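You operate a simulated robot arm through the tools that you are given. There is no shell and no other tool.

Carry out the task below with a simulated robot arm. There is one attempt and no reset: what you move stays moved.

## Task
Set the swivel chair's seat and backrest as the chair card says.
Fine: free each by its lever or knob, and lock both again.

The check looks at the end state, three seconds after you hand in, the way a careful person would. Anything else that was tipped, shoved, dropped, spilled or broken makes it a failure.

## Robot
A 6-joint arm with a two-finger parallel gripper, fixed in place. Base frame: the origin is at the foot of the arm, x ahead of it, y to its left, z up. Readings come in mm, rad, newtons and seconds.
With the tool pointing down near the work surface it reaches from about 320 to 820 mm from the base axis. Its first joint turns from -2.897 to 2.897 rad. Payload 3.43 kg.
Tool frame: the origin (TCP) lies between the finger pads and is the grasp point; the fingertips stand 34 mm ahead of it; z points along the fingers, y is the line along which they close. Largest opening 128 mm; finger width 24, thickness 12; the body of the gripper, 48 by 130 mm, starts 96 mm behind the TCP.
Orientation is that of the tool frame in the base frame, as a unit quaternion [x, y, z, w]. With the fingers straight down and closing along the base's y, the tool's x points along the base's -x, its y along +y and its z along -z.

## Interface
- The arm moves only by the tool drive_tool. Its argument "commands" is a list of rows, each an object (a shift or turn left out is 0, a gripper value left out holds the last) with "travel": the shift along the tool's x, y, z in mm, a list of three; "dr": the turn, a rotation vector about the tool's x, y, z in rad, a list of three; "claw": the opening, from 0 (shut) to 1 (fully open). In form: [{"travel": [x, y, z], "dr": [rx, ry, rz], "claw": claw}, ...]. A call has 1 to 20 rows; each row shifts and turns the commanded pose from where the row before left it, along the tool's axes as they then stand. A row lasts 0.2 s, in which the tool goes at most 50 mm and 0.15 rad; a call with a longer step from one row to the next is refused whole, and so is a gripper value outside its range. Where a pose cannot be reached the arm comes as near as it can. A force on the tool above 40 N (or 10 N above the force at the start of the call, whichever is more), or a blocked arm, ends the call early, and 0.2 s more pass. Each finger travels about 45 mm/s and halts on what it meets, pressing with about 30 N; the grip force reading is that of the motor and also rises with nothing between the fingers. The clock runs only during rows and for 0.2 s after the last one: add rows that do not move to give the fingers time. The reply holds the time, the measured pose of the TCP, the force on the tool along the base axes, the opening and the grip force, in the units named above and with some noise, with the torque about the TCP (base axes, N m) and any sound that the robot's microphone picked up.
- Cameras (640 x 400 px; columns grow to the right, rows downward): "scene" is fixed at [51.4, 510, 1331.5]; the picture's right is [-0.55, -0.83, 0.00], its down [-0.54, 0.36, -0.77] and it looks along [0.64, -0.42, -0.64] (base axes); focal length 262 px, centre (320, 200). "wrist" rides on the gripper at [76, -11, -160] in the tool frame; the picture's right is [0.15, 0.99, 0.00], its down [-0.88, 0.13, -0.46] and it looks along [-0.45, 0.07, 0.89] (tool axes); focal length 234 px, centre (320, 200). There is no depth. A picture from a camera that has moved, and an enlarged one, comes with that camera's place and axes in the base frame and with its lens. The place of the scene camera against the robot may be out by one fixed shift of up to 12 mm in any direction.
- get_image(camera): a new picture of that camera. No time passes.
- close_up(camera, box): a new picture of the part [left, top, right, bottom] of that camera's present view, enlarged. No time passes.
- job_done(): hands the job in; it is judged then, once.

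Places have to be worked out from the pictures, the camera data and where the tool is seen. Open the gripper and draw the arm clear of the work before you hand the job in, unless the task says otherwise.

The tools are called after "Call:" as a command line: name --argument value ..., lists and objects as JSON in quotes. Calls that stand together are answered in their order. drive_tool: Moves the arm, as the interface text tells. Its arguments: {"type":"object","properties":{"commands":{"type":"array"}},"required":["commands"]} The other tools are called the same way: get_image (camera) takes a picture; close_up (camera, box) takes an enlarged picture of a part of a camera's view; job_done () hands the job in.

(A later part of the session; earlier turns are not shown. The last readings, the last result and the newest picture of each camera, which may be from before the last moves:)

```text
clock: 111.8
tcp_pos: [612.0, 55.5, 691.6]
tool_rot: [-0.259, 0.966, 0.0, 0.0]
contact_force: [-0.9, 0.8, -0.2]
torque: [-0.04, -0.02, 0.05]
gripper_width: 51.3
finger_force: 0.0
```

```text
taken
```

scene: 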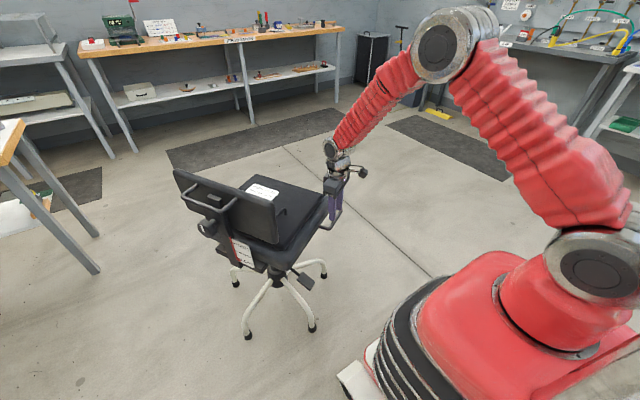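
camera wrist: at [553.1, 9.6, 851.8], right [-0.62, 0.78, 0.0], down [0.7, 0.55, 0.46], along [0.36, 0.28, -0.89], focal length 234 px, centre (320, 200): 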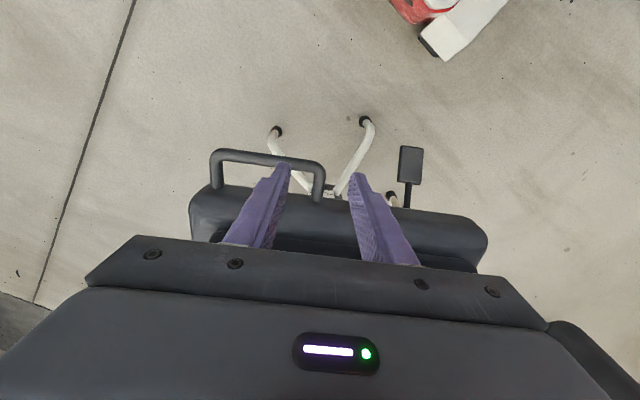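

The rear leg of the handle works out near (651, 82). I move over it and descend to z 622 for a check.

Call:
drive_tool --commands '[{"travel": [-24, 1.5, 0]}, {"travel": [-24, 1.5, 0]}, {"travel": [0, 0, 35]}, {"travel": [0, 0, 35]}]'

Call:
get_image --camera "wrist"

Call:
close_up --camera "scene" --box '[280, 165, 360, 255]'

```text
clock: 112.8
tcp_pos: [651.7, 81.9, 619.6]
tool_rot: [-0.258, 0.966, 0.001, 0.001]
contact_force: [0.3, -0.8, 0.0]
torque: [0.01, 0.0, 0.03]
gripper_width: 51.2
finger_force: 0.2
```

```text
taken
camera wrist: at [592.5, 34.2, 779.5], right [-0.62, 0.78, 0.0], down [0.7, 0.55, 0.46], along [0.36, 0.28, -0.89], focal length 234 px, centre (320, 200)
```

wrist: 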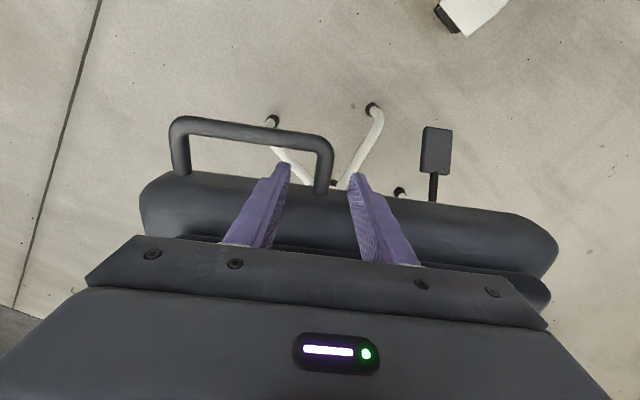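

```text
4.44 times, centred on (320, 210) of scene
camera zoom: at [51.4, 510.0, 1331.5], right [-0.55, -0.83, 0.0], down [-0.54, 0.36, -0.77], along [0.64, -0.42, -0.64], focal length 1164 px, centre (320, 156)
```

zoom: 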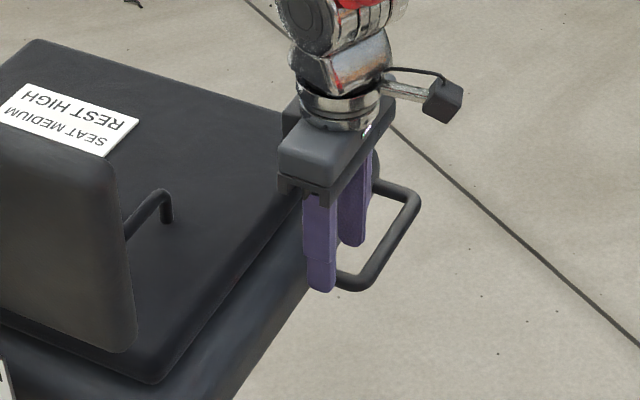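

Aligned over the leg. I descend the last 40 mm and grip it.

Call:
drive_tool --commands '[{"travel": [1, 1, 15]}, {"travel": [0, 0, 15]}, {"travel": [0, 0, 10]}, {"claw": 0.2}, {}, {"claw": 0.05}, {}, {}]'

Call:
get_image --camera "wrist"

Call:
close_up --camera "scene" --box '[280, 165, 360, 255]'

```text
clock: 114.6
tcp_pos: [650.5, 82.4, 580.3]
tool_rot: [-0.259, 0.966, 0.001, 0.001]
contact_force: [1.7, -7.7, -0.5]
torque: [0.24, -0.52, 0.65]
gripper_width: 16.4
finger_force: 30.3
```

```text
taken
camera wrist: at [590.1, 36.3, 739.6], right [-0.62, 0.78, 0.0], down [0.7, 0.55, 0.46], along [0.36, 0.28, -0.89], focal length 234 px, centre (320, 200)
```

wrist: 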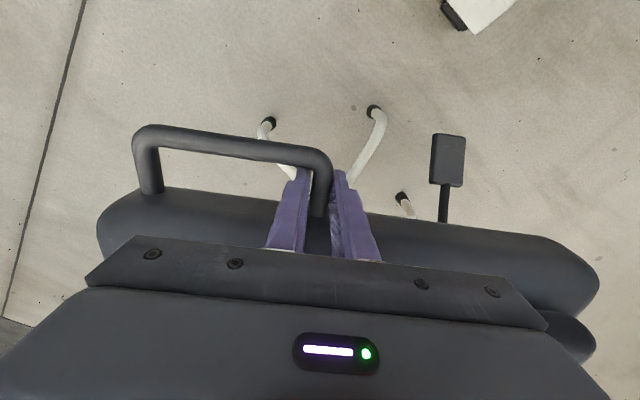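

```text
4.44 times, centred on (320, 210) of scene
camera zoom: at [51.4, 510.0, 1331.5], right [-0.55, -0.83, 0.0], down [-0.54, 0.36, -0.77], along [0.64, -0.42, -0.64], focal length 1164 px, centre (320, 156)
```

zoom: 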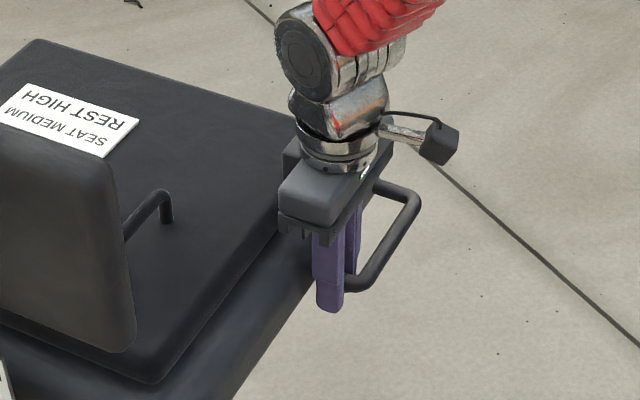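

The leg is gripped. I lift by 9 mm in small steps.

Call:
drive_tool --commands '[{"travel": [0, 0, -1.5]}, {"travel": [0, 0, -1.5]}, {"travel": [0, 0, -1.5]}, {"travel": [0, 0, -1.5]}, {"travel": [0, 0, -1.5]}, {"travel": [0, 0, -1.5]}, {}]'

Call:
close_up --camera "scene" --box '[280, 165, 360, 255]'

```text
clock: 116.2
tcp_pos: [650.1, 84.0, 589.4]
tool_rot: [-0.258, 0.966, -0.001, -0.001]
contact_force: [-11.2, 7.5, -0.2]
torque: [-0.23, 0.54, 0.87]
gripper_width: 16.5
finger_force: 30.3
```

```text
4.44 times, centred on (320, 210) of scene
camera zoom: at [51.4, 510.0, 1331.5], right [-0.55, -0.83, 0.0], down [-0.54, 0.36, -0.77], along [0.64, -0.42, -0.64], focal length 1164 px, centre (320, 156)
```

zoom: 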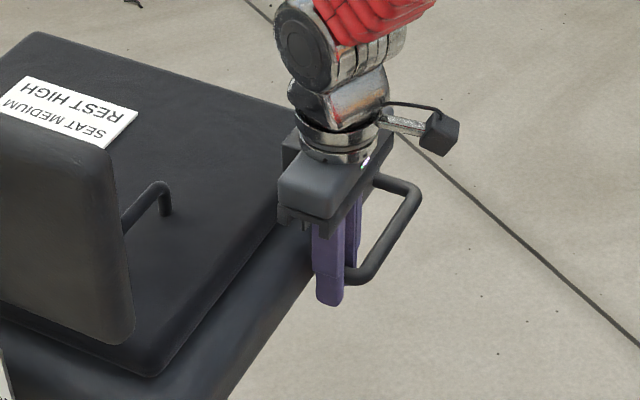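

The seat rose about 9 mm. I release, go up and around to the scale viewing place.

Call:
drive_tool --commands '[{"claw": 0.4}, {}, {}, {}, {"travel": [0, 0, -50]}, {"travel": [0, 0, -50]}, {"travel": [45, 0, 0]}, {"travel": [45, 0, 0]}, {"travel": [10, 46, 0]}, {"travel": [0, 46, 0], "claw": 1.0}, {"travel": [0, 0, 45]}, {"travel": [0, 0, 45]}, {"travel": [0, 0, 25]}, {"dr": [0, -0.1, 0]}, {}]'

Call:
get_image --camera "wrist"

```text
clock: 119.4
tcp_pos: [519.0, 111.7, 577.1]
tool_rot: [-0.258, 0.965, 0.013, 0.048]
contact_force: [0.5, -0.1, 0.1]
torque: [0.0, 0.01, 0.02]
gripper_width: 128.3
finger_force: 0.1
```

```text
taken
camera wrist: at [444.7, 57.6, 727.2], right [-0.62, 0.78, -0.02], down [0.65, 0.53, 0.54], along [0.43, 0.33, -0.84], focal length 234 px, centre (320, 200)
```

wrist: 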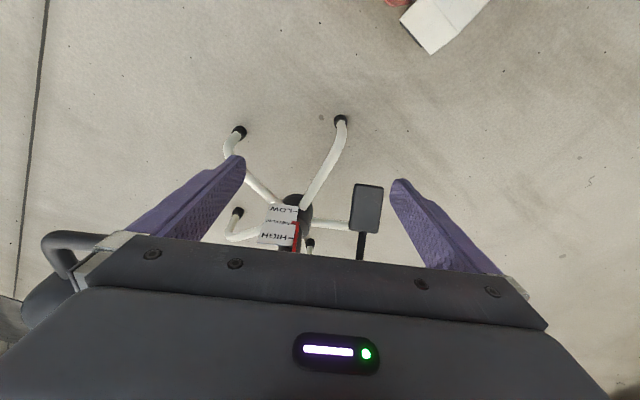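

Now a close reading of the scale.

Call:
close_up --camera "wrist" --box '[280, 205, 308, 227]'

Call:
close_up --camera "wrist" --box '[250, 195, 330, 255]'

Call:
close_up --camera "scene" --box '[280, 240, 340, 300]'

```text
16.00 times, centred on (294, 216) of wrist
camera zoom: at [444.7, 57.6, 727.2], right [-0.62, 0.78, -0.02], down [0.65, 0.53, 0.54], along [0.43, 0.33, -0.84], focal length 3747 px, centre (736, -56)
```

zoom: 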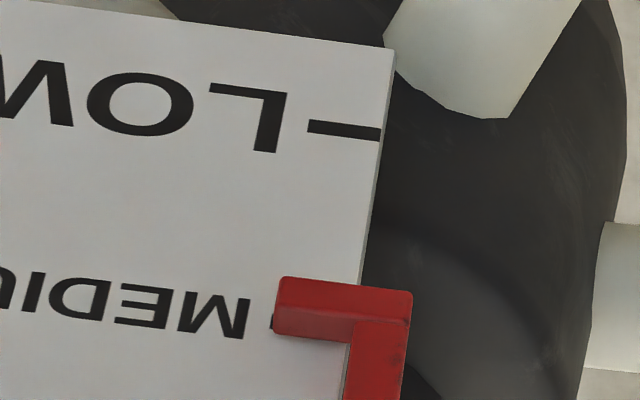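

```text
6.67 times, centred on (290, 225) of wrist
camera zoom: at [444.7, 57.6, 727.2], right [-0.62, 0.78, -0.02], down [0.65, 0.53, 0.54], along [0.43, 0.33, -0.84], focal length 1561 px, centre (520, 33)
```

zoom: 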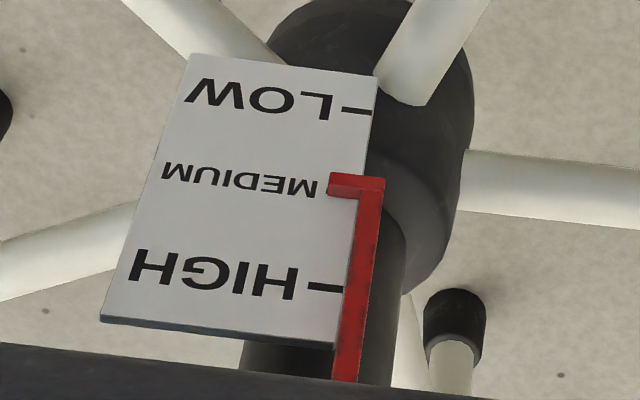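

```text
6.67 times, centred on (310, 270) of scene
camera zoom: at [51.4, 510.0, 1331.5], right [-0.55, -0.83, 0.0], down [-0.54, 0.36, -0.77], along [0.64, -0.42, -0.64], focal length 1745 px, centre (387, -267)
```

zoom: 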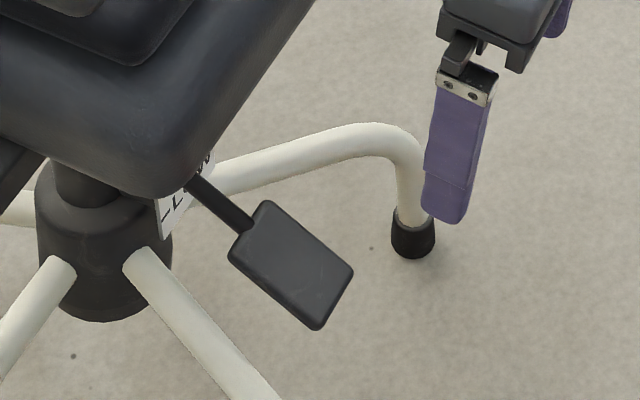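

The pointer centre is within about 1 mm of MEDIUM, lever fully down. I return to the paddle to lock it, leaning outward as before.

Call:
drive_tool --commands '[{"travel": [0, 41.5, 0], "claw": 0.65}, {"travel": [0, 41.5, 0]}, {"travel": [-36, 0, 26.2]}, {"travel": [-36, 0, 26.2]}, {"dr": [0, -0.09, 0]}, {"travel": [4.4, -0.3, 30.4]}, {"travel": [4.4, -0.3, 30.4]}]'

Call:
get_image --camera "wrist"

```text
clock: 121.0
tcp_pos: [545.8, 223.5, 469.4]
tool_rot: [-0.258, 0.961, 0.025, 0.092]
contact_force: [-0.3, -0.3, 0.7]
torque: [0.0, -0.02, 0.02]
gripper_width: 83.3
finger_force: 0.1
```

```text
taken
camera wrist: at [460.8, 162.4, 611.3], right [-0.62, 0.78, -0.03], down [0.61, 0.5, 0.62], along [0.5, 0.36, -0.79], focal length 234 px, centre (320, 200)
```

wrist: 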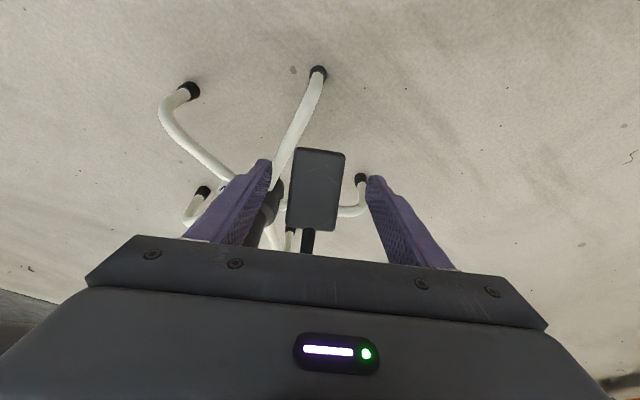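

Paddle centred between the fingers. I descend the last 30 mm and grip with the same small centring correction.

Call:
drive_tool --commands '[{"travel": [2, -1, 15], "claw": 0.5}, {"travel": [2, -1, 15]}, {}, {}]'

Call:
get_image --camera "wrist"

```text
clock: 122.0
tcp_pos: [549.3, 222.8, 439.7]
tool_rot: [-0.258, 0.962, 0.025, 0.092]
contact_force: [-0.3, -0.5, -0.1]
torque: [0.02, -0.03, -0.03]
gripper_width: 64.3
finger_force: 0.0
```

```text
taken
camera wrist: at [463.5, 161.9, 580.2], right [-0.62, 0.79, -0.03], down [0.61, 0.5, 0.61], along [0.5, 0.36, -0.79], focal length 234 px, centre (320, 200)
```

wrist: 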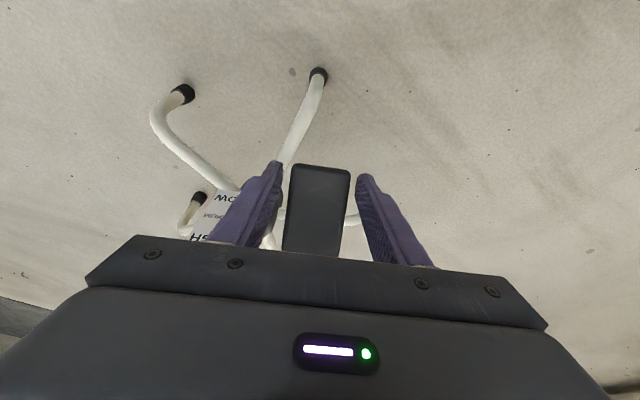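

Centred now. I grip.

Call:
drive_tool --commands '[{"claw": 0.25}, {}, {}, {}]'

Call:
close_up --camera "wrist" --box '[180, 140, 380, 260]'

Call:
close_up --camera "scene" --box '[200, 200, 300, 290]'

```text
clock: 123.0
tcp_pos: [549.0, 222.1, 438.0]
tool_rot: [-0.257, 0.962, 0.025, 0.092]
contact_force: [6.6, -11.5, 0.9]
torque: [0.27, 0.31, -0.94]
gripper_width: 45.1
finger_force: 30.1
```

```text
3.20 times, centred on (280, 200) of wrist
camera zoom: at [463.8, 161.6, 580.3], right [-0.62, 0.79, -0.03], down [0.61, 0.5, 0.61], along [0.5, 0.36, -0.79], focal length 749 px, centre (448, 200)
```

zoom: 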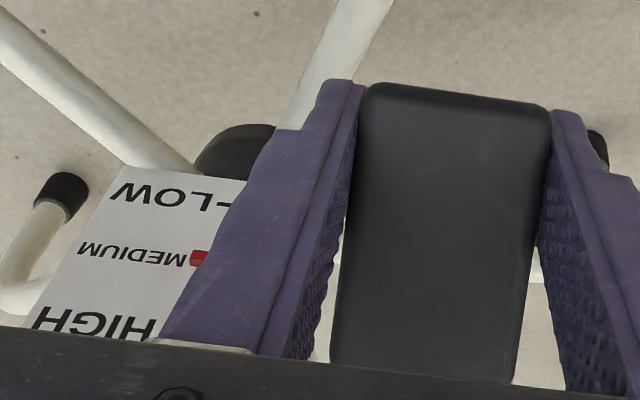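

```text
4.44 times, centred on (250, 245) of scene
camera zoom: at [51.4, 510.0, 1331.5], right [-0.55, -0.83, 0.0], down [-0.54, 0.36, -0.77], along [0.64, -0.42, -0.64], focal length 1164 px, centre (631, 0)
```

zoom: 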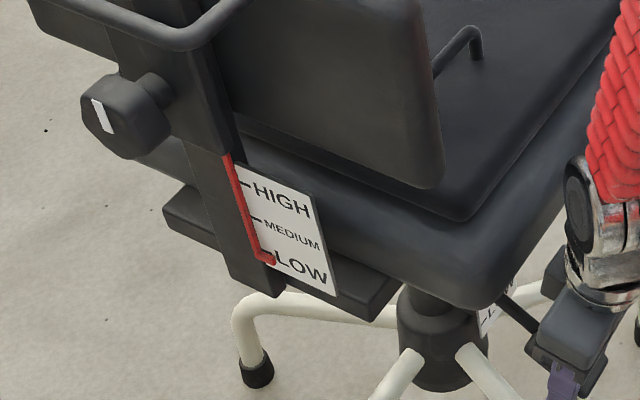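

Held. I ease the side force and raise the lever along the arc.

Call:
drive_tool --commands '[{"travel": [0, -1.8, 0]}, {"travel": [1.03, 0, -3.17]}, {"travel": [1.03, 0, -3.17]}, {"travel": [1.03, 0, -3.17]}, {"travel": [1.03, 0, -3.17]}, {"travel": [1.03, 0, -3.17]}, {"travel": [1.03, 0, -3.17]}, {"travel": [1.03, 0, -3.17]}, {"travel": [0.54, 0, -2.94]}, {"travel": [0.54, 0, -2.94]}, {"travel": [0.54, 0, -2.94]}, {"travel": [0.54, 0, -2.94]}, {"travel": [0.54, 0, -2.94]}, {"travel": [0.54, 0, -2.94]}, {"travel": [0.54, 0, -2.94]}]'

Call:
close_up --camera "wrist" --box '[180, 140, 380, 260]'

Call:
close_up --camera "scene" --box '[200, 200, 300, 290]'

```text
clock: 126.2
tcp_pos: [534.2, 210.8, 477.6]
tool_rot: [-0.256, 0.962, 0.024, 0.093]
contact_force: [6.6, -2.1, -0.3]
torque: [-0.56, 0.72, 0.18]
gripper_width: 45.0
finger_force: 30.0
```

```text
3.20 times, centred on (280, 200) of wrist
camera zoom: at [449.4, 151.3, 620.2], right [-0.62, 0.79, -0.03], down [0.61, 0.5, 0.62], along [0.5, 0.36, -0.79], focal length 749 px, centre (448, 200)
```

zoom: 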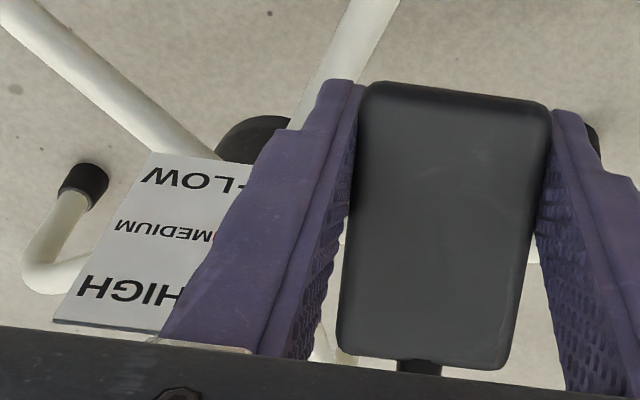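

```text
4.44 times, centred on (250, 245) of scene
camera zoom: at [51.4, 510.0, 1331.5], right [-0.55, -0.83, 0.0], down [-0.54, 0.36, -0.77], along [0.64, -0.42, -0.64], focal length 1164 px, centre (631, 0)
```

zoom: 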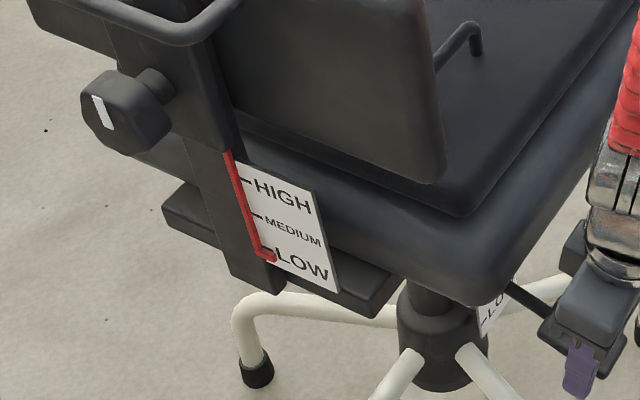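

The seat crept up about 4 mm in this part (grip torsion adds upward pull). I let go of the paddle, which stays where it is, and read the scale.

Call:
drive_tool --commands '[{"claw": 0.6}, {}, {}, {"travel": [0, 0, -40]}, {"travel": [0, 0, -40]}, {"travel": [17, -35, 0], "claw": 1.0}, {"travel": [17, -35, 0]}, {}]'

Call:
get_image --camera "wrist"

```text
clock: 128.0
tcp_pos: [525.6, 125.8, 552.0]
tool_rot: [-0.256, 0.962, 0.024, 0.091]
contact_force: [0.0, 0.4, -0.6]
torque: [0.02, 0.02, 0.02]
gripper_width: 127.8
finger_force: 0.0
```

```text
taken
camera wrist: at [441.3, 64.5, 693.8], right [-0.62, 0.79, -0.03], down [0.61, 0.5, 0.61], along [0.5, 0.36, -0.79], focal length 234 px, centre (320, 200)
```

wrist: 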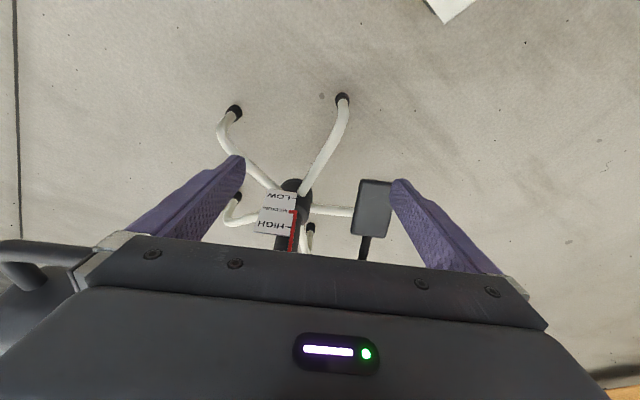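

Call:
close_up --camera "wrist" --box '[278, 200, 306, 222]'

Call:
close_up --camera "wrist" --box '[245, 180, 325, 245]'

Call:
close_up --camera "scene" --box '[200, 200, 300, 290]'

```text
16.00 times, centred on (292, 211) of wrist
camera zoom: at [441.3, 64.5, 693.8], right [-0.62, 0.79, -0.03], down [0.61, 0.5, 0.61], along [0.5, 0.36, -0.79], focal length 3747 px, centre (768, 24)
```

zoom: 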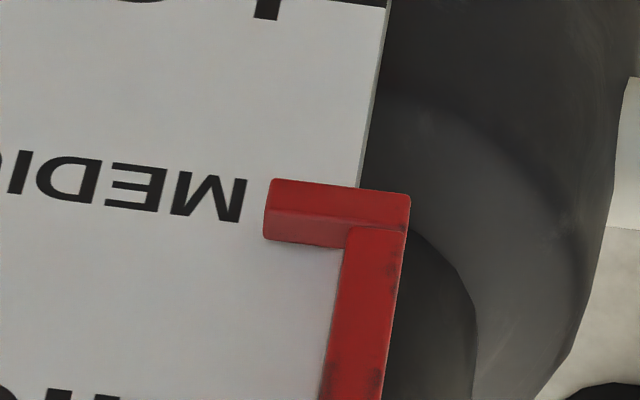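

```text
6.15 times, centred on (285, 212) of wrist
camera zoom: at [441.3, 64.5, 693.8], right [-0.62, 0.79, -0.03], down [0.61, 0.5, 0.61], along [0.5, 0.36, -0.79], focal length 1441 px, centre (535, 123)
```

zoom: 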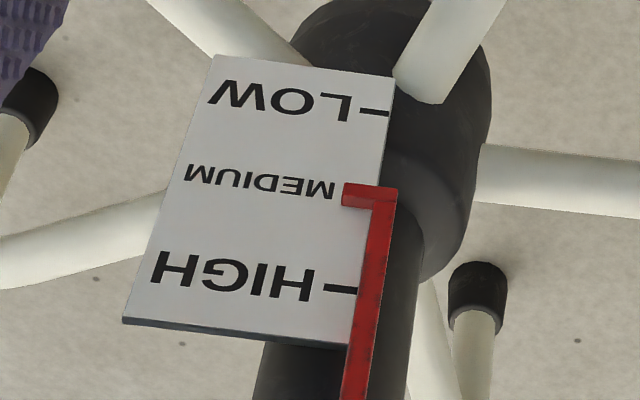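

```text
4.44 times, centred on (250, 245) of scene
camera zoom: at [51.4, 510.0, 1331.5], right [-0.55, -0.83, 0.0], down [-0.54, 0.36, -0.77], along [0.64, -0.42, -0.64], focal length 1164 px, centre (631, 0)
```

zoom: 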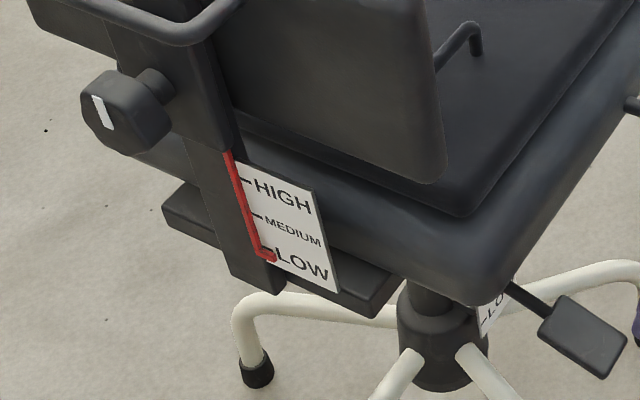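

The seat is about 4 mm above MEDIUM. With the lever still part down I will push the seat down by that much on the handle, then finish locking with the tool turning along with the lever. I go up and over to the handle with closed fingers.

Call:
drive_tool --commands '[{"travel": [0, 0, -45], "claw": 0.0}, {"travel": [0, 0, -45]}, {"travel": [0, 0, -45]}, {"dr": [0, 0.0945, 0]}, {"dr": [0, 0.0945, 0]}, {"travel": [0, -33.3, 0]}, {"travel": [0, -33.3, 0]}, {"travel": [0, -33.3, 0]}, {"travel": [-37, 0, 0]}, {"travel": [-37, 0, 0]}, {"travel": [-37, 0, 0]}]'

Call:
get_image --camera "wrist"

```text
clock: 130.4
tcp_pos: [652.8, 84.3, 682.6]
tool_rot: [-0.259, 0.966, 0.0, 0.001]
contact_force: [0.9, -0.1, -0.3]
torque: [0.0, -0.02, 0.02]
gripper_width: 0.0
finger_force: 30.6
```

```text
taken
camera wrist: at [592.3, 36.9, 842.1], right [-0.62, 0.78, 0.0], down [0.7, 0.55, 0.46], along [0.36, 0.28, -0.89], focal length 234 px, centre (320, 200)
```

wrist: 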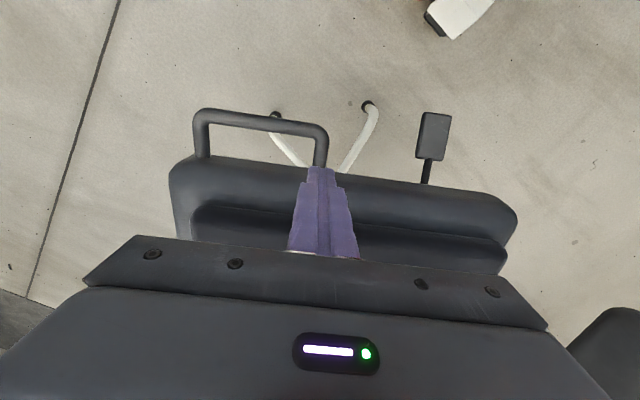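

Fingertips are above the leg. I descend near it, then feel for contact in small steps.

Call:
drive_tool --commands '[{"travel": [0, 0, 24]}, {"travel": [0, 0, 22]}, {"travel": [0, 0, 2]}, {"travel": [0, 0, 2]}, {}]'

Call:
close_up --camera "scene" --box '[280, 165, 360, 255]'

```text
clock: 131.6
tcp_pos: [650.7, 83.7, 633.6]
tool_rot: [-0.259, 0.966, 0.0, 0.0]
contact_force: [0.2, -0.2, -0.5]
torque: [-0.03, 0.01, 0.02]
gripper_width: 0.4
finger_force: 29.5
```

```text
4.44 times, centred on (320, 210) of scene
camera zoom: at [51.4, 510.0, 1331.5], right [-0.55, -0.83, 0.0], down [-0.54, 0.36, -0.77], along [0.64, -0.42, -0.64], focal length 1164 px, centre (320, 156)
```

zoom: 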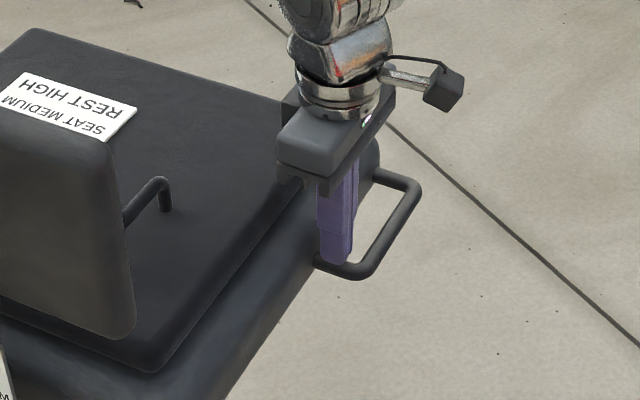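

Just above the leg. I keep feeling downward.

Call:
drive_tool --commands '[{"travel": [0, 0, 2]}, {"travel": [0, 0, 2]}, {"travel": [0, 0, 2]}]'

```text
clock: 132.4
tcp_pos: [650.6, 83.5, 628.6]
tool_rot: [-0.259, 0.966, 0.0, 0.001]
contact_force: [-8.3, -2.1, 20.2]
torque: [-0.19, 0.42, 0.11]
gripper_width: 0.0
finger_force: 30.1
```

20 N of resistance already: the seat seems held even with the lever only part raised. I back off a little and check whether the seat moved.

Call:
drive_tool --commands '[{"travel": [0, 0, -5]}, {}]'

Call:
close_up --camera "scene" --box '[200, 200, 300, 290]'

```text
clock: 133.0
tcp_pos: [649.9, 83.7, 631.6]
tool_rot: [-0.259, 0.966, 0.001, 0.001]
contact_force: [-0.1, 0.6, -0.5]
torque: [0.06, -0.02, -0.02]
gripper_width: 0.0
finger_force: 29.8
```

```text
4.44 times, centred on (250, 245) of scene
camera zoom: at [51.4, 510.0, 1331.5], right [-0.55, -0.83, 0.0], down [-0.54, 0.36, -0.77], along [0.64, -0.42, -0.64], focal length 1164 px, centre (631, 0)
```

zoom: 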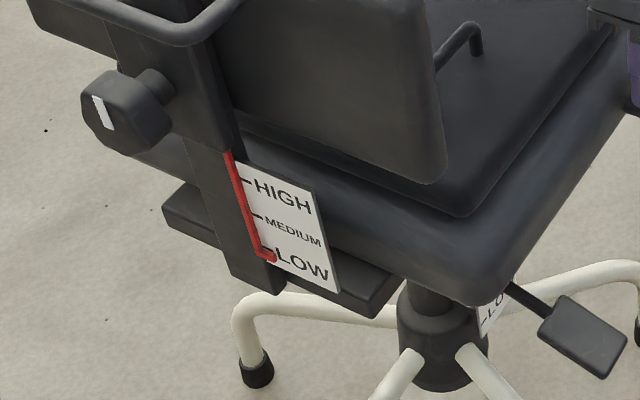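

The seat did not move at all under 20 N, so the lock engages well before the lever is level; the creep happens only in the first part of the raise. I go back to the lever to free it again and lower the seat those 4 mm.

Call:
drive_tool --commands '[{"travel": [0, 0, -30]}, {"travel": [0, 0, -30]}, {"travel": [37, 0, 0]}, {"travel": [37, 0, 0]}, {"travel": [37, 0, 0]}, {"travel": [0, 43.3, 0]}, {"travel": [0, 43.3, 0]}, {"travel": [0, 43.3, 0]}, {"travel": [0, 43.3, 0]}, {"dr": [0, -0.0945, 0]}, {"dr": [0, -0.0945, 0]}]'

```text
clock: 135.4
tcp_pos: [467.6, 178.7, 692.0]
tool_rot: [-0.257, 0.962, 0.024, 0.093]
contact_force: [0.3, 0.1, 0.0]
torque: [-0.01, -0.01, -0.02]
gripper_width: 0.2
finger_force: 30.1
```

I move over the paddle with the tool leaning outward.

Call:
drive_tool --commands '[{"travel": [-12.4, 0, 36.1]}, {"travel": [-12.4, 0, 36.1]}, {"travel": [-12.4, 0, 36.1]}, {"travel": [-12.4, 0, 36.1]}]'

Call:
get_image --camera "wrist"

Call:
close_up --camera "scene" --box '[270, 220, 350, 290]'

```text
clock: 136.4
tcp_pos: [533.2, 214.6, 560.8]
tool_rot: [-0.257, 0.962, 0.025, 0.092]
contact_force: [-0.3, -0.2, 0.8]
torque: [0.02, 0.0, -0.02]
gripper_width: 0.1
finger_force: 30.1
```

```text
taken
camera wrist: at [448.0, 154.3, 701.4], right [-0.62, 0.79, -0.03], down [0.61, 0.5, 0.62], along [0.5, 0.36, -0.79], focal length 234 px, centre (320, 200)
```

wrist: 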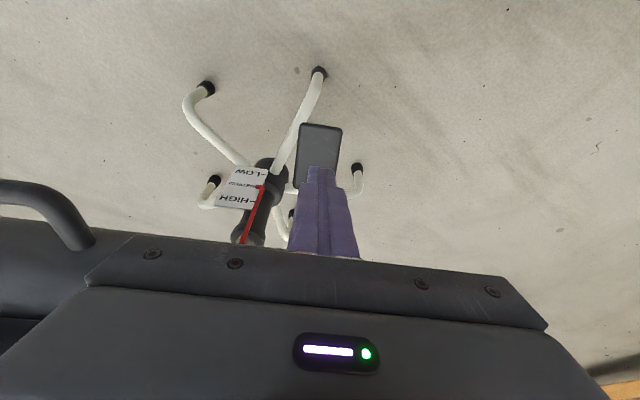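

```text
5.71 times, centred on (310, 255) of scene
camera zoom: at [51.4, 510.0, 1331.5], right [-0.55, -0.83, 0.0], down [-0.54, 0.36, -0.77], along [0.64, -0.42, -0.64], focal length 1496 px, centre (377, -114)
```

zoom: 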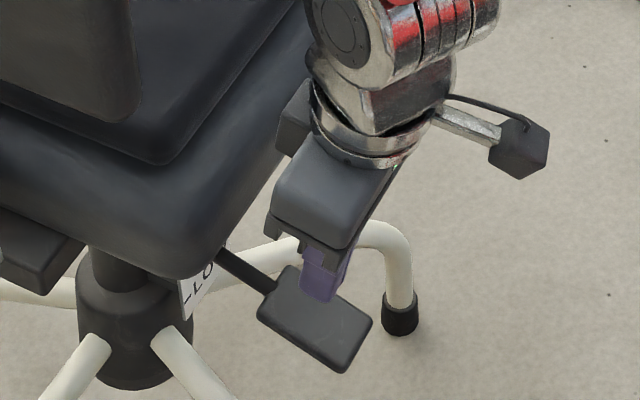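

I press the lever down again to just short of its stop.

Call:
drive_tool --commands '[{"travel": [1.6, 0, 8]}, {"travel": [1.6, 0, 8]}, {"travel": [0.8, 0, 4]}, {"travel": [0.8, 0, 4]}, {"travel": [0.8, 0, 4]}, {"travel": [0.8, 0, 4]}, {"travel": [0.8, 0, 4]}, {"travel": [0.8, 0, 4]}, {"travel": [0.8, 0, 4]}, {"travel": [0.8, 0, 4]}, {"travel": [0.8, 0, 4]}, {"travel": [0.8, 0, 4]}, {"travel": [0.8, 0, 4]}, {"travel": [0.8, 0, 4]}, {"travel": [0.8, 0, 4]}, {"travel": [0.8, 0, 4]}, {"travel": [0.4, 0, 2]}]'

Call:
close_up --camera "wrist" --box '[190, 150, 350, 260]'

Call:
close_up --camera "wrist" --box '[230, 185, 280, 220]'

Call:
close_up --camera "scene" --box '[270, 220, 350, 290]'

```text
clock: 140.0
tcp_pos: [534.1, 215.8, 483.4]
tool_rot: [-0.259, 0.961, 0.024, 0.092]
contact_force: [0.1, -1.0, 0.9]
torque: [0.02, 0.0, -0.03]
gripper_width: 0.1
finger_force: 29.8
```

```text
3.64 times, centred on (270, 205) of wrist
camera zoom: at [448.1, 154.8, 625.9], right [-0.62, 0.79, -0.03], down [0.61, 0.5, 0.61], along [0.5, 0.36, -0.79], focal length 852 px, centre (502, 182)
```

zoom: 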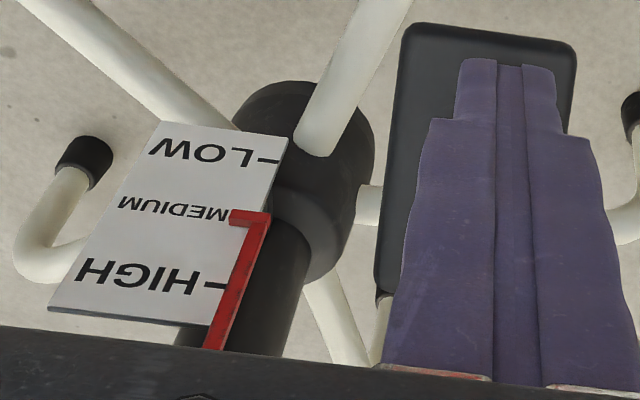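

```text
11.43 times, centred on (255, 202) of wrist
camera zoom: at [448.1, 154.8, 625.9], right [-0.62, 0.79, -0.03], down [0.61, 0.5, 0.61], along [0.5, 0.36, -0.79], focal length 2676 px, centre (1063, 171)
```

zoom: 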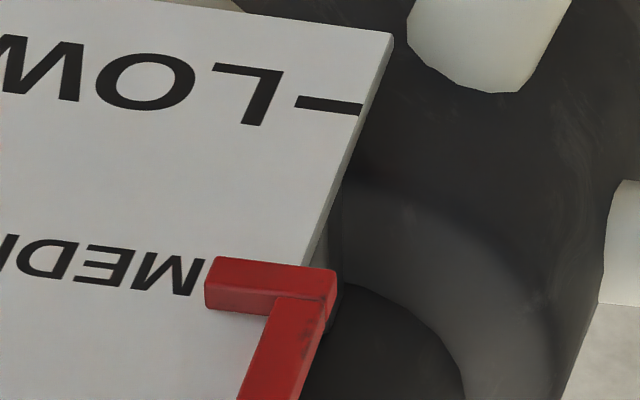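

```text
5.71 times, centred on (310, 255) of scene
camera zoom: at [51.4, 510.0, 1331.5], right [-0.55, -0.83, 0.0], down [-0.54, 0.36, -0.77], along [0.64, -0.42, -0.64], focal length 1496 px, centre (377, -114)
```

zoom: 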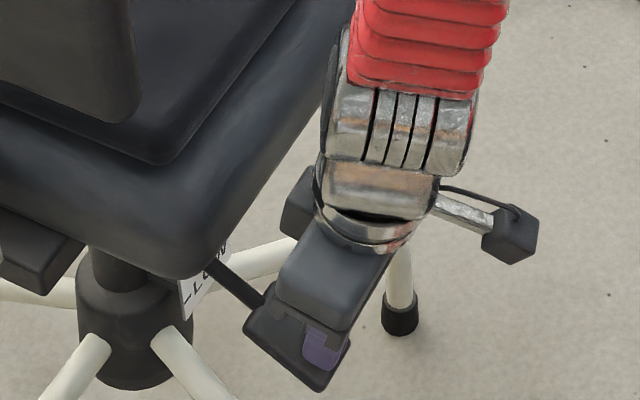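

Near the stop; the pointer reads about +5 mm. I press on in small steps until it has come down to MEDIUM.

Call:
drive_tool --commands '[{"travel": [0.4, 0, 2]}, {"travel": [0.4, 0, 2]}, {"travel": [0.4, 0, 2]}]'

Call:
close_up --camera "wrist" --box '[230, 185, 280, 220]'

```text
clock: 140.8
tcp_pos: [532.3, 215.6, 477.7]
tool_rot: [-0.258, 0.961, 0.025, 0.092]
contact_force: [-2.3, 1.2, 6.4]
torque: [0.13, -0.09, -0.01]
gripper_width: 0.2
finger_force: 29.7
```

```text
11.43 times, centred on (255, 202) of wrist
camera zoom: at [448.1, 154.9, 620.3], right [-0.62, 0.79, -0.03], down [0.61, 0.5, 0.61], along [0.5, 0.36, -0.79], focal length 2676 px, centre (1063, 171)
```

zoom: 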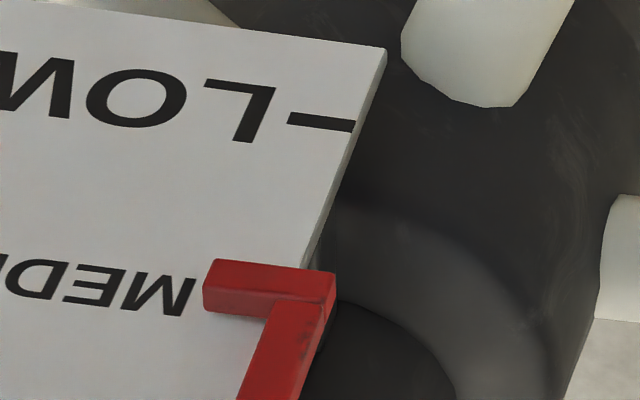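

The pointer now reads about 0. One more 1.5 mm to allow for a little creep.

Call:
drive_tool --commands '[{"travel": [0.3, 0, 1.5]}, {}]'

Call:
close_up --camera "wrist" --box '[230, 185, 280, 220]'

```text
clock: 141.4
tcp_pos: [533.7, 214.5, 477.6]
tool_rot: [-0.258, 0.961, 0.025, 0.092]
contact_force: [-1.3, -0.5, 5.0]
torque: [0.03, -0.04, 0.01]
gripper_width: 0.0
finger_force: 30.5
```

```text
11.43 times, centred on (255, 202) of wrist
camera zoom: at [447.9, 154.6, 618.6], right [-0.62, 0.78, -0.03], down [0.61, 0.5, 0.61], along [0.5, 0.36, -0.79], focal length 2676 px, centre (1063, 171)
```

zoom: 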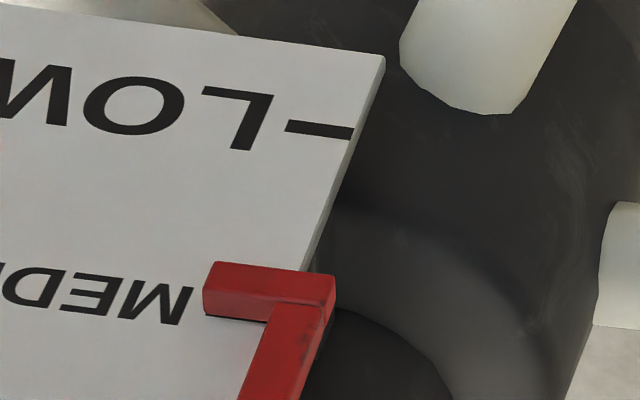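

Reading −1 to −2 mm now. I rise, open, and come down to re-grip the hanging paddle.

Call:
drive_tool --commands '[{"travel": [0, 0, -30]}, {"travel": [0, 0, -30], "claw": 0.65}, {}, {}, {}, {}, {"travel": [-2.5, 0, 25.6]}, {"travel": [-2.5, 0, 25.6]}, {"travel": [-2.5, 0, 25.6]}, {"travel": [-2.5, -1, 25.6], "claw": 0.45}, {}, {}]'

Call:
get_image --camera "wrist"

Call:
close_up --camera "scene" --box '[200, 200, 300, 290]'

```text
clock: 144.0
tcp_pos: [548.6, 223.5, 437.1]
tool_rot: [-0.258, 0.961, 0.025, 0.092]
contact_force: [0.6, -0.1, -0.1]
torque: [0.04, 0.01, -0.03]
gripper_width: 57.3
finger_force: 0.1
```

```text
taken
camera wrist: at [464.1, 161.9, 578.1], right [-0.62, 0.79, -0.03], down [0.61, 0.5, 0.61], along [0.5, 0.36, -0.79], focal length 234 px, centre (320, 200)
```

wrist: 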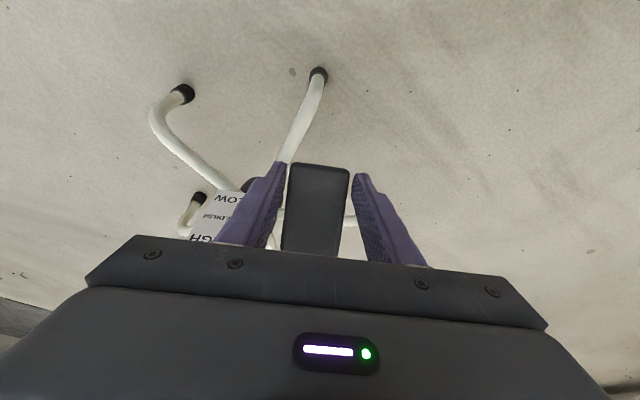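

```text
4.44 times, centred on (250, 245) of scene
camera zoom: at [51.4, 510.0, 1331.5], right [-0.55, -0.83, 0.0], down [-0.54, 0.36, -0.77], along [0.64, -0.42, -0.64], focal length 1164 px, centre (631, 0)
```

zoom: 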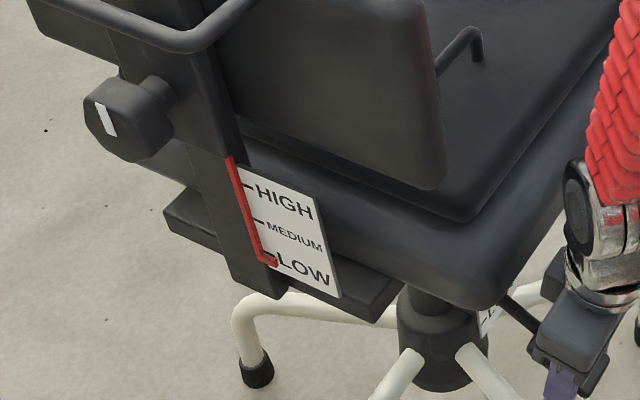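

I grip with a small centring shift and then raise the lever with the tool turning along with it (no twist in the grip), 14 steps of one degree.

Call:
drive_tool --commands '[{"travel": [0, -1.5, 0], "claw": 0.25}, {}, {}, {}]'

Call:
close_up --camera "scene" --box '[200, 200, 300, 290]'

```text
clock: 145.0
tcp_pos: [550.8, 222.7, 436.0]
tool_rot: [-0.256, 0.962, 0.025, 0.092]
contact_force: [2.5, -7.8, 0.0]
torque: [-0.1, 0.1, -0.48]
gripper_width: 45.0
finger_force: 30.0
```

```text
4.44 times, centred on (250, 245) of scene
camera zoom: at [51.4, 510.0, 1331.5], right [-0.55, -0.83, 0.0], down [-0.54, 0.36, -0.77], along [0.64, -0.42, -0.64], focal length 1164 px, centre (631, 0)
```

zoom: 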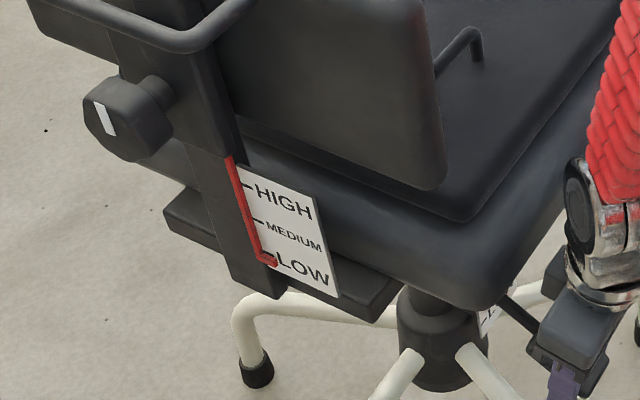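

Gripped with the seat unchanged. Now the co-rotating raise.

Call:
drive_tool --commands '[{"travel": [0, -1, 0]}, {"travel": [1.1, 0, -2.8], "dr": [0, 0.0175, 0]}, {"travel": [1.1, 0, -2.8], "dr": [0, 0.0175, 0]}, {"travel": [1.1, 0, -2.8], "dr": [0, 0.0175, 0]}, {"travel": [1.1, 0, -2.8], "dr": [0, 0.0175, 0]}, {"travel": [1.1, 0, -2.8], "dr": [0, 0.0175, 0]}, {"travel": [1.1, 0, -2.8], "dr": [0, 0.0175, 0]}, {"travel": [1.1, 0, -2.8], "dr": [0, 0.0175, 0]}]'

Call:
close_up --camera "scene" --box '[200, 200, 300, 290]'

Call:
close_up --camera "wrist" --box '[180, 140, 380, 260]'

```text
clock: 146.8
tcp_pos: [542.1, 215.9, 453.2]
tool_rot: [-0.259, 0.965, 0.009, 0.033]
contact_force: [-5.0, 0.6, 0.7]
torque: [0.22, 0.29, -0.28]
gripper_width: 44.8
finger_force: 30.5
```

```text
4.44 times, centred on (250, 245) of scene
camera zoom: at [51.4, 510.0, 1331.5], right [-0.55, -0.83, 0.0], down [-0.54, 0.36, -0.77], along [0.64, -0.42, -0.64], focal length 1164 px, centre (631, 0)
```

zoom: 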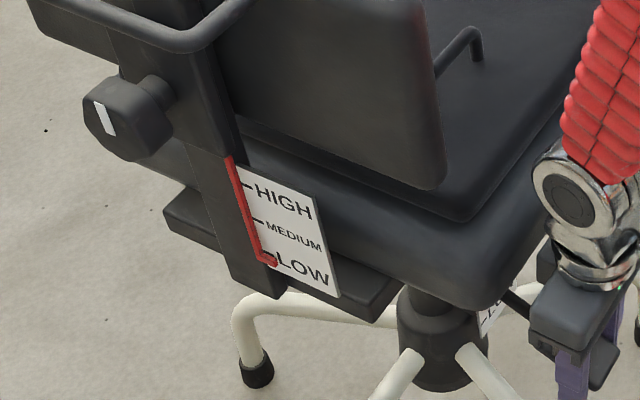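

```text
3.20 times, centred on (280, 200) of wrist
camera zoom: at [472.3, 164.8, 608.4], right [-0.62, 0.78, -0.01], down [0.67, 0.54, 0.51], along [0.41, 0.31, -0.86], focal length 749 px, centre (448, 200)
```

zoom: 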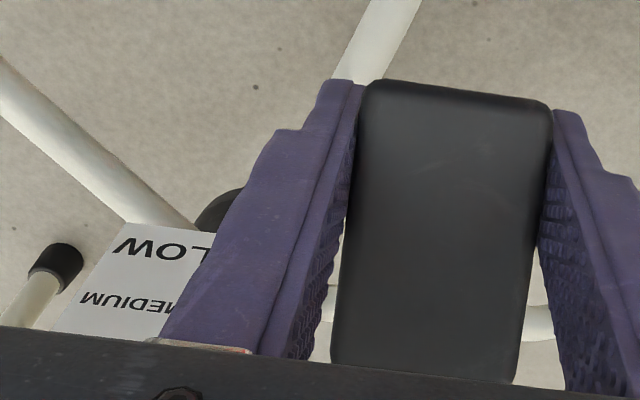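

Seat unchanged. I continue the raise, with slightly less turning to keep clearance to the seat rim.

Call:
drive_tool --commands '[{"travel": [1.12, 0, -2.79], "dr": [0, 0.0125, 0]}, {"travel": [1.12, 0, -2.79], "dr": [0, 0.0125, 0]}, {"travel": [1.12, 0, -2.79], "dr": [0, 0.0125, 0]}, {"travel": [1.12, 0, -2.79], "dr": [0, 0.0125, 0]}, {"travel": [1.12, 0, -2.79], "dr": [0, 0.0125, 0]}, {"travel": [1.12, 0, -2.79], "dr": [0, 0.0125, 0]}, {"travel": [1.12, 0, -2.79], "dr": [0, 0.0125, 0]}]'

Call:
close_up --camera "scene" --box '[200, 200, 300, 290]'

Call:
close_up --camera "scene" --box '[270, 220, 350, 290]'

```text
clock: 148.4
tcp_pos: [535.7, 211.4, 474.3]
tool_rot: [-0.259, 0.966, -0.003, -0.008]
contact_force: [1.6, 5.4, -0.1]
torque: [-0.54, 0.53, 0.75]
gripper_width: 44.8
finger_force: 29.7
```

```text
4.44 times, centred on (250, 245) of scene
camera zoom: at [51.4, 510.0, 1331.5], right [-0.55, -0.83, 0.0], down [-0.54, 0.36, -0.77], along [0.64, -0.42, -0.64], focal length 1164 px, centre (631, 0)
```

zoom: 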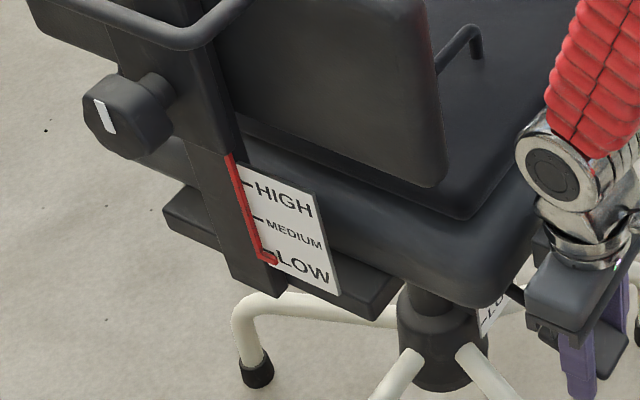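

```text
5.71 times, centred on (310, 255) of scene
camera zoom: at [51.4, 510.0, 1331.5], right [-0.55, -0.83, 0.0], down [-0.54, 0.36, -0.77], along [0.64, -0.42, -0.64], focal length 1496 px, centre (377, -114)
```

zoom: 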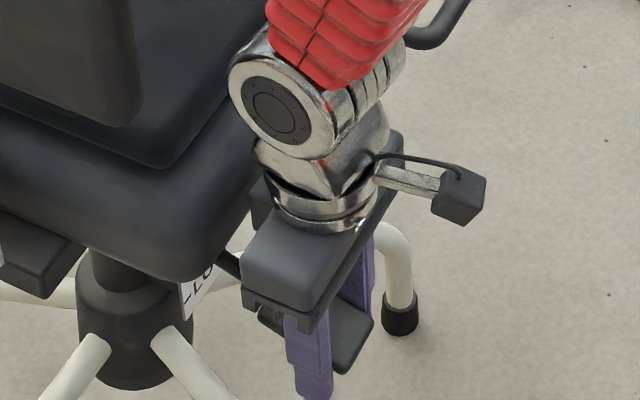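

Only about 1 mm of creep so far. I open slightly, lean the tool back outward for clearance, and re-grip for the rest of the raise.

Call:
drive_tool --commands '[{"claw": 0.47}, {}, {}, {"dr": [0, -0.1, 0]}, {"dr": [0, -0.1, 0]}, {"claw": 0.25}, {}, {}]'

Call:
close_up --camera "wrist" --box '[180, 140, 380, 260]'

Call:
close_up --camera "scene" --box '[200, 200, 300, 290]'

```text
clock: 150.2
tcp_pos: [534.4, 214.2, 474.6]
tool_rot: [-0.258, 0.963, 0.025, 0.074]
contact_force: [8.0, -8.5, 0.1]
torque: [-0.04, 0.05, -0.98]
gripper_width: 45.0
finger_force: 29.9
```

```text
3.20 times, centred on (280, 200) of wrist
camera zoom: at [454.9, 154.5, 620.3], right [-0.62, 0.78, -0.01], down [0.63, 0.51, 0.59], along [0.47, 0.36, -0.81], focal length 749 px, centre (448, 200)
```

zoom: 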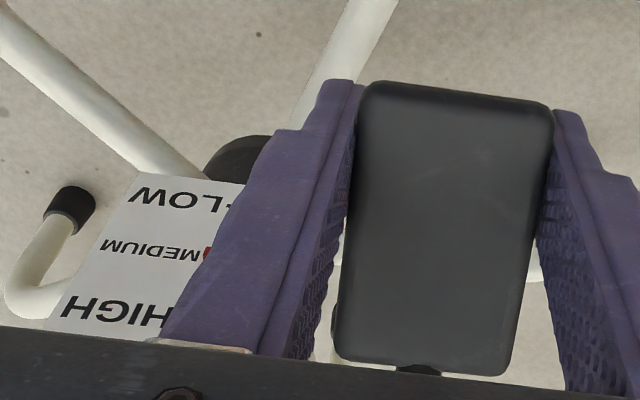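

```text
4.44 times, centred on (250, 245) of scene
camera zoom: at [51.4, 510.0, 1331.5], right [-0.55, -0.83, 0.0], down [-0.54, 0.36, -0.77], along [0.64, -0.42, -0.64], focal length 1164 px, centre (631, 0)
```

zoom: 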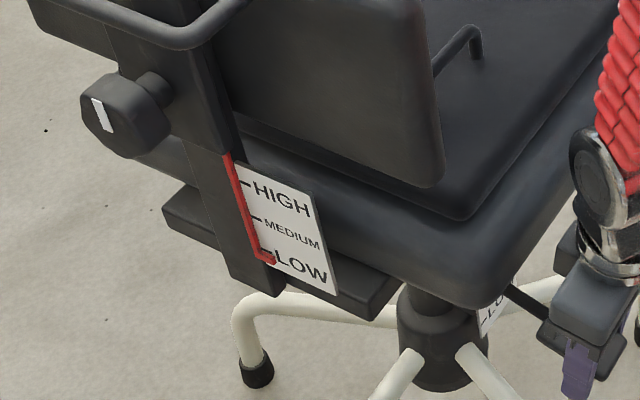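

Seat steady. I relieve the side force and continue raising.

Call:
drive_tool --commands '[{"travel": [0, -1.8, 0]}, {"travel": [0.54, 0, -2.96], "dr": [0, 0.0075, 0]}, {"travel": [0.54, 0, -2.96], "dr": [0, 0.0075, 0]}, {"travel": [0.5, 0, -2.96], "dr": [0, 0.0075, 0]}, {"travel": [0.45, 0, -2.96], "dr": [0, 0.0075, 0]}, {"travel": [0.4, 0, -2.97], "dr": [0, 0.0075, 0]}, {"travel": [0.35, 0, -2.97], "dr": [0, 0.0075, 0]}, {"travel": [0.3, 0, -2.97], "dr": [0, 0.0075, 0]}, {"travel": [0.25, 0, -2.98], "dr": [0, 0.0075, 0]}, {"travel": [0.2, 0, -2.98], "dr": [0, 0.0075, 0]}, {"travel": [0.15, 0, -2.98], "dr": [0, 0.0075, 0]}]'

Call:
close_up --camera "wrist" --box '[180, 140, 380, 260]'

Call:
close_up --camera "scene" --box '[200, 200, 300, 290]'

```text
clock: 152.6
tcp_pos: [529.4, 206.9, 502.2]
tool_rot: [-0.258, 0.965, 0.014, 0.05]
contact_force: [3.1, -0.4, -0.2]
torque: [-0.61, 0.61, 0.42]
gripper_width: 44.9
finger_force: 29.9
```

```text
3.20 times, centred on (280, 200) of wrist
camera zoom: at [453.9, 152.1, 653.0], right [-0.62, 0.78, -0.02], down [0.65, 0.53, 0.55], along [0.44, 0.33, -0.84], focal length 749 px, centre (448, 200)
```

zoom: 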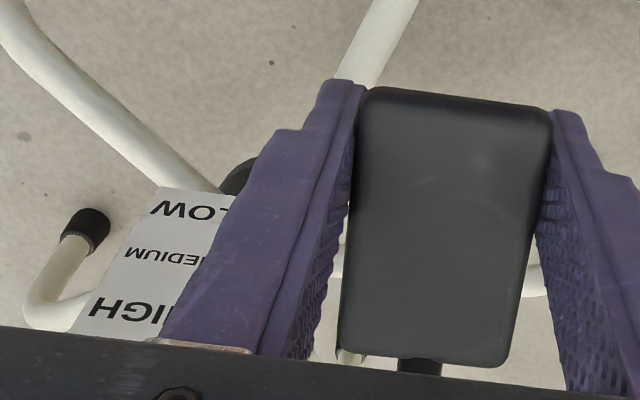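

```text
4.44 times, centred on (250, 245) of scene
camera zoom: at [51.4, 510.0, 1331.5], right [-0.55, -0.83, 0.0], down [-0.54, 0.36, -0.77], along [0.64, -0.42, -0.64], focal length 1164 px, centre (631, 0)
```

zoom: 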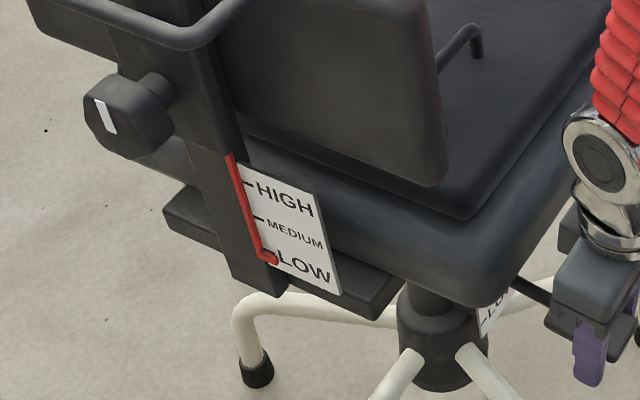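

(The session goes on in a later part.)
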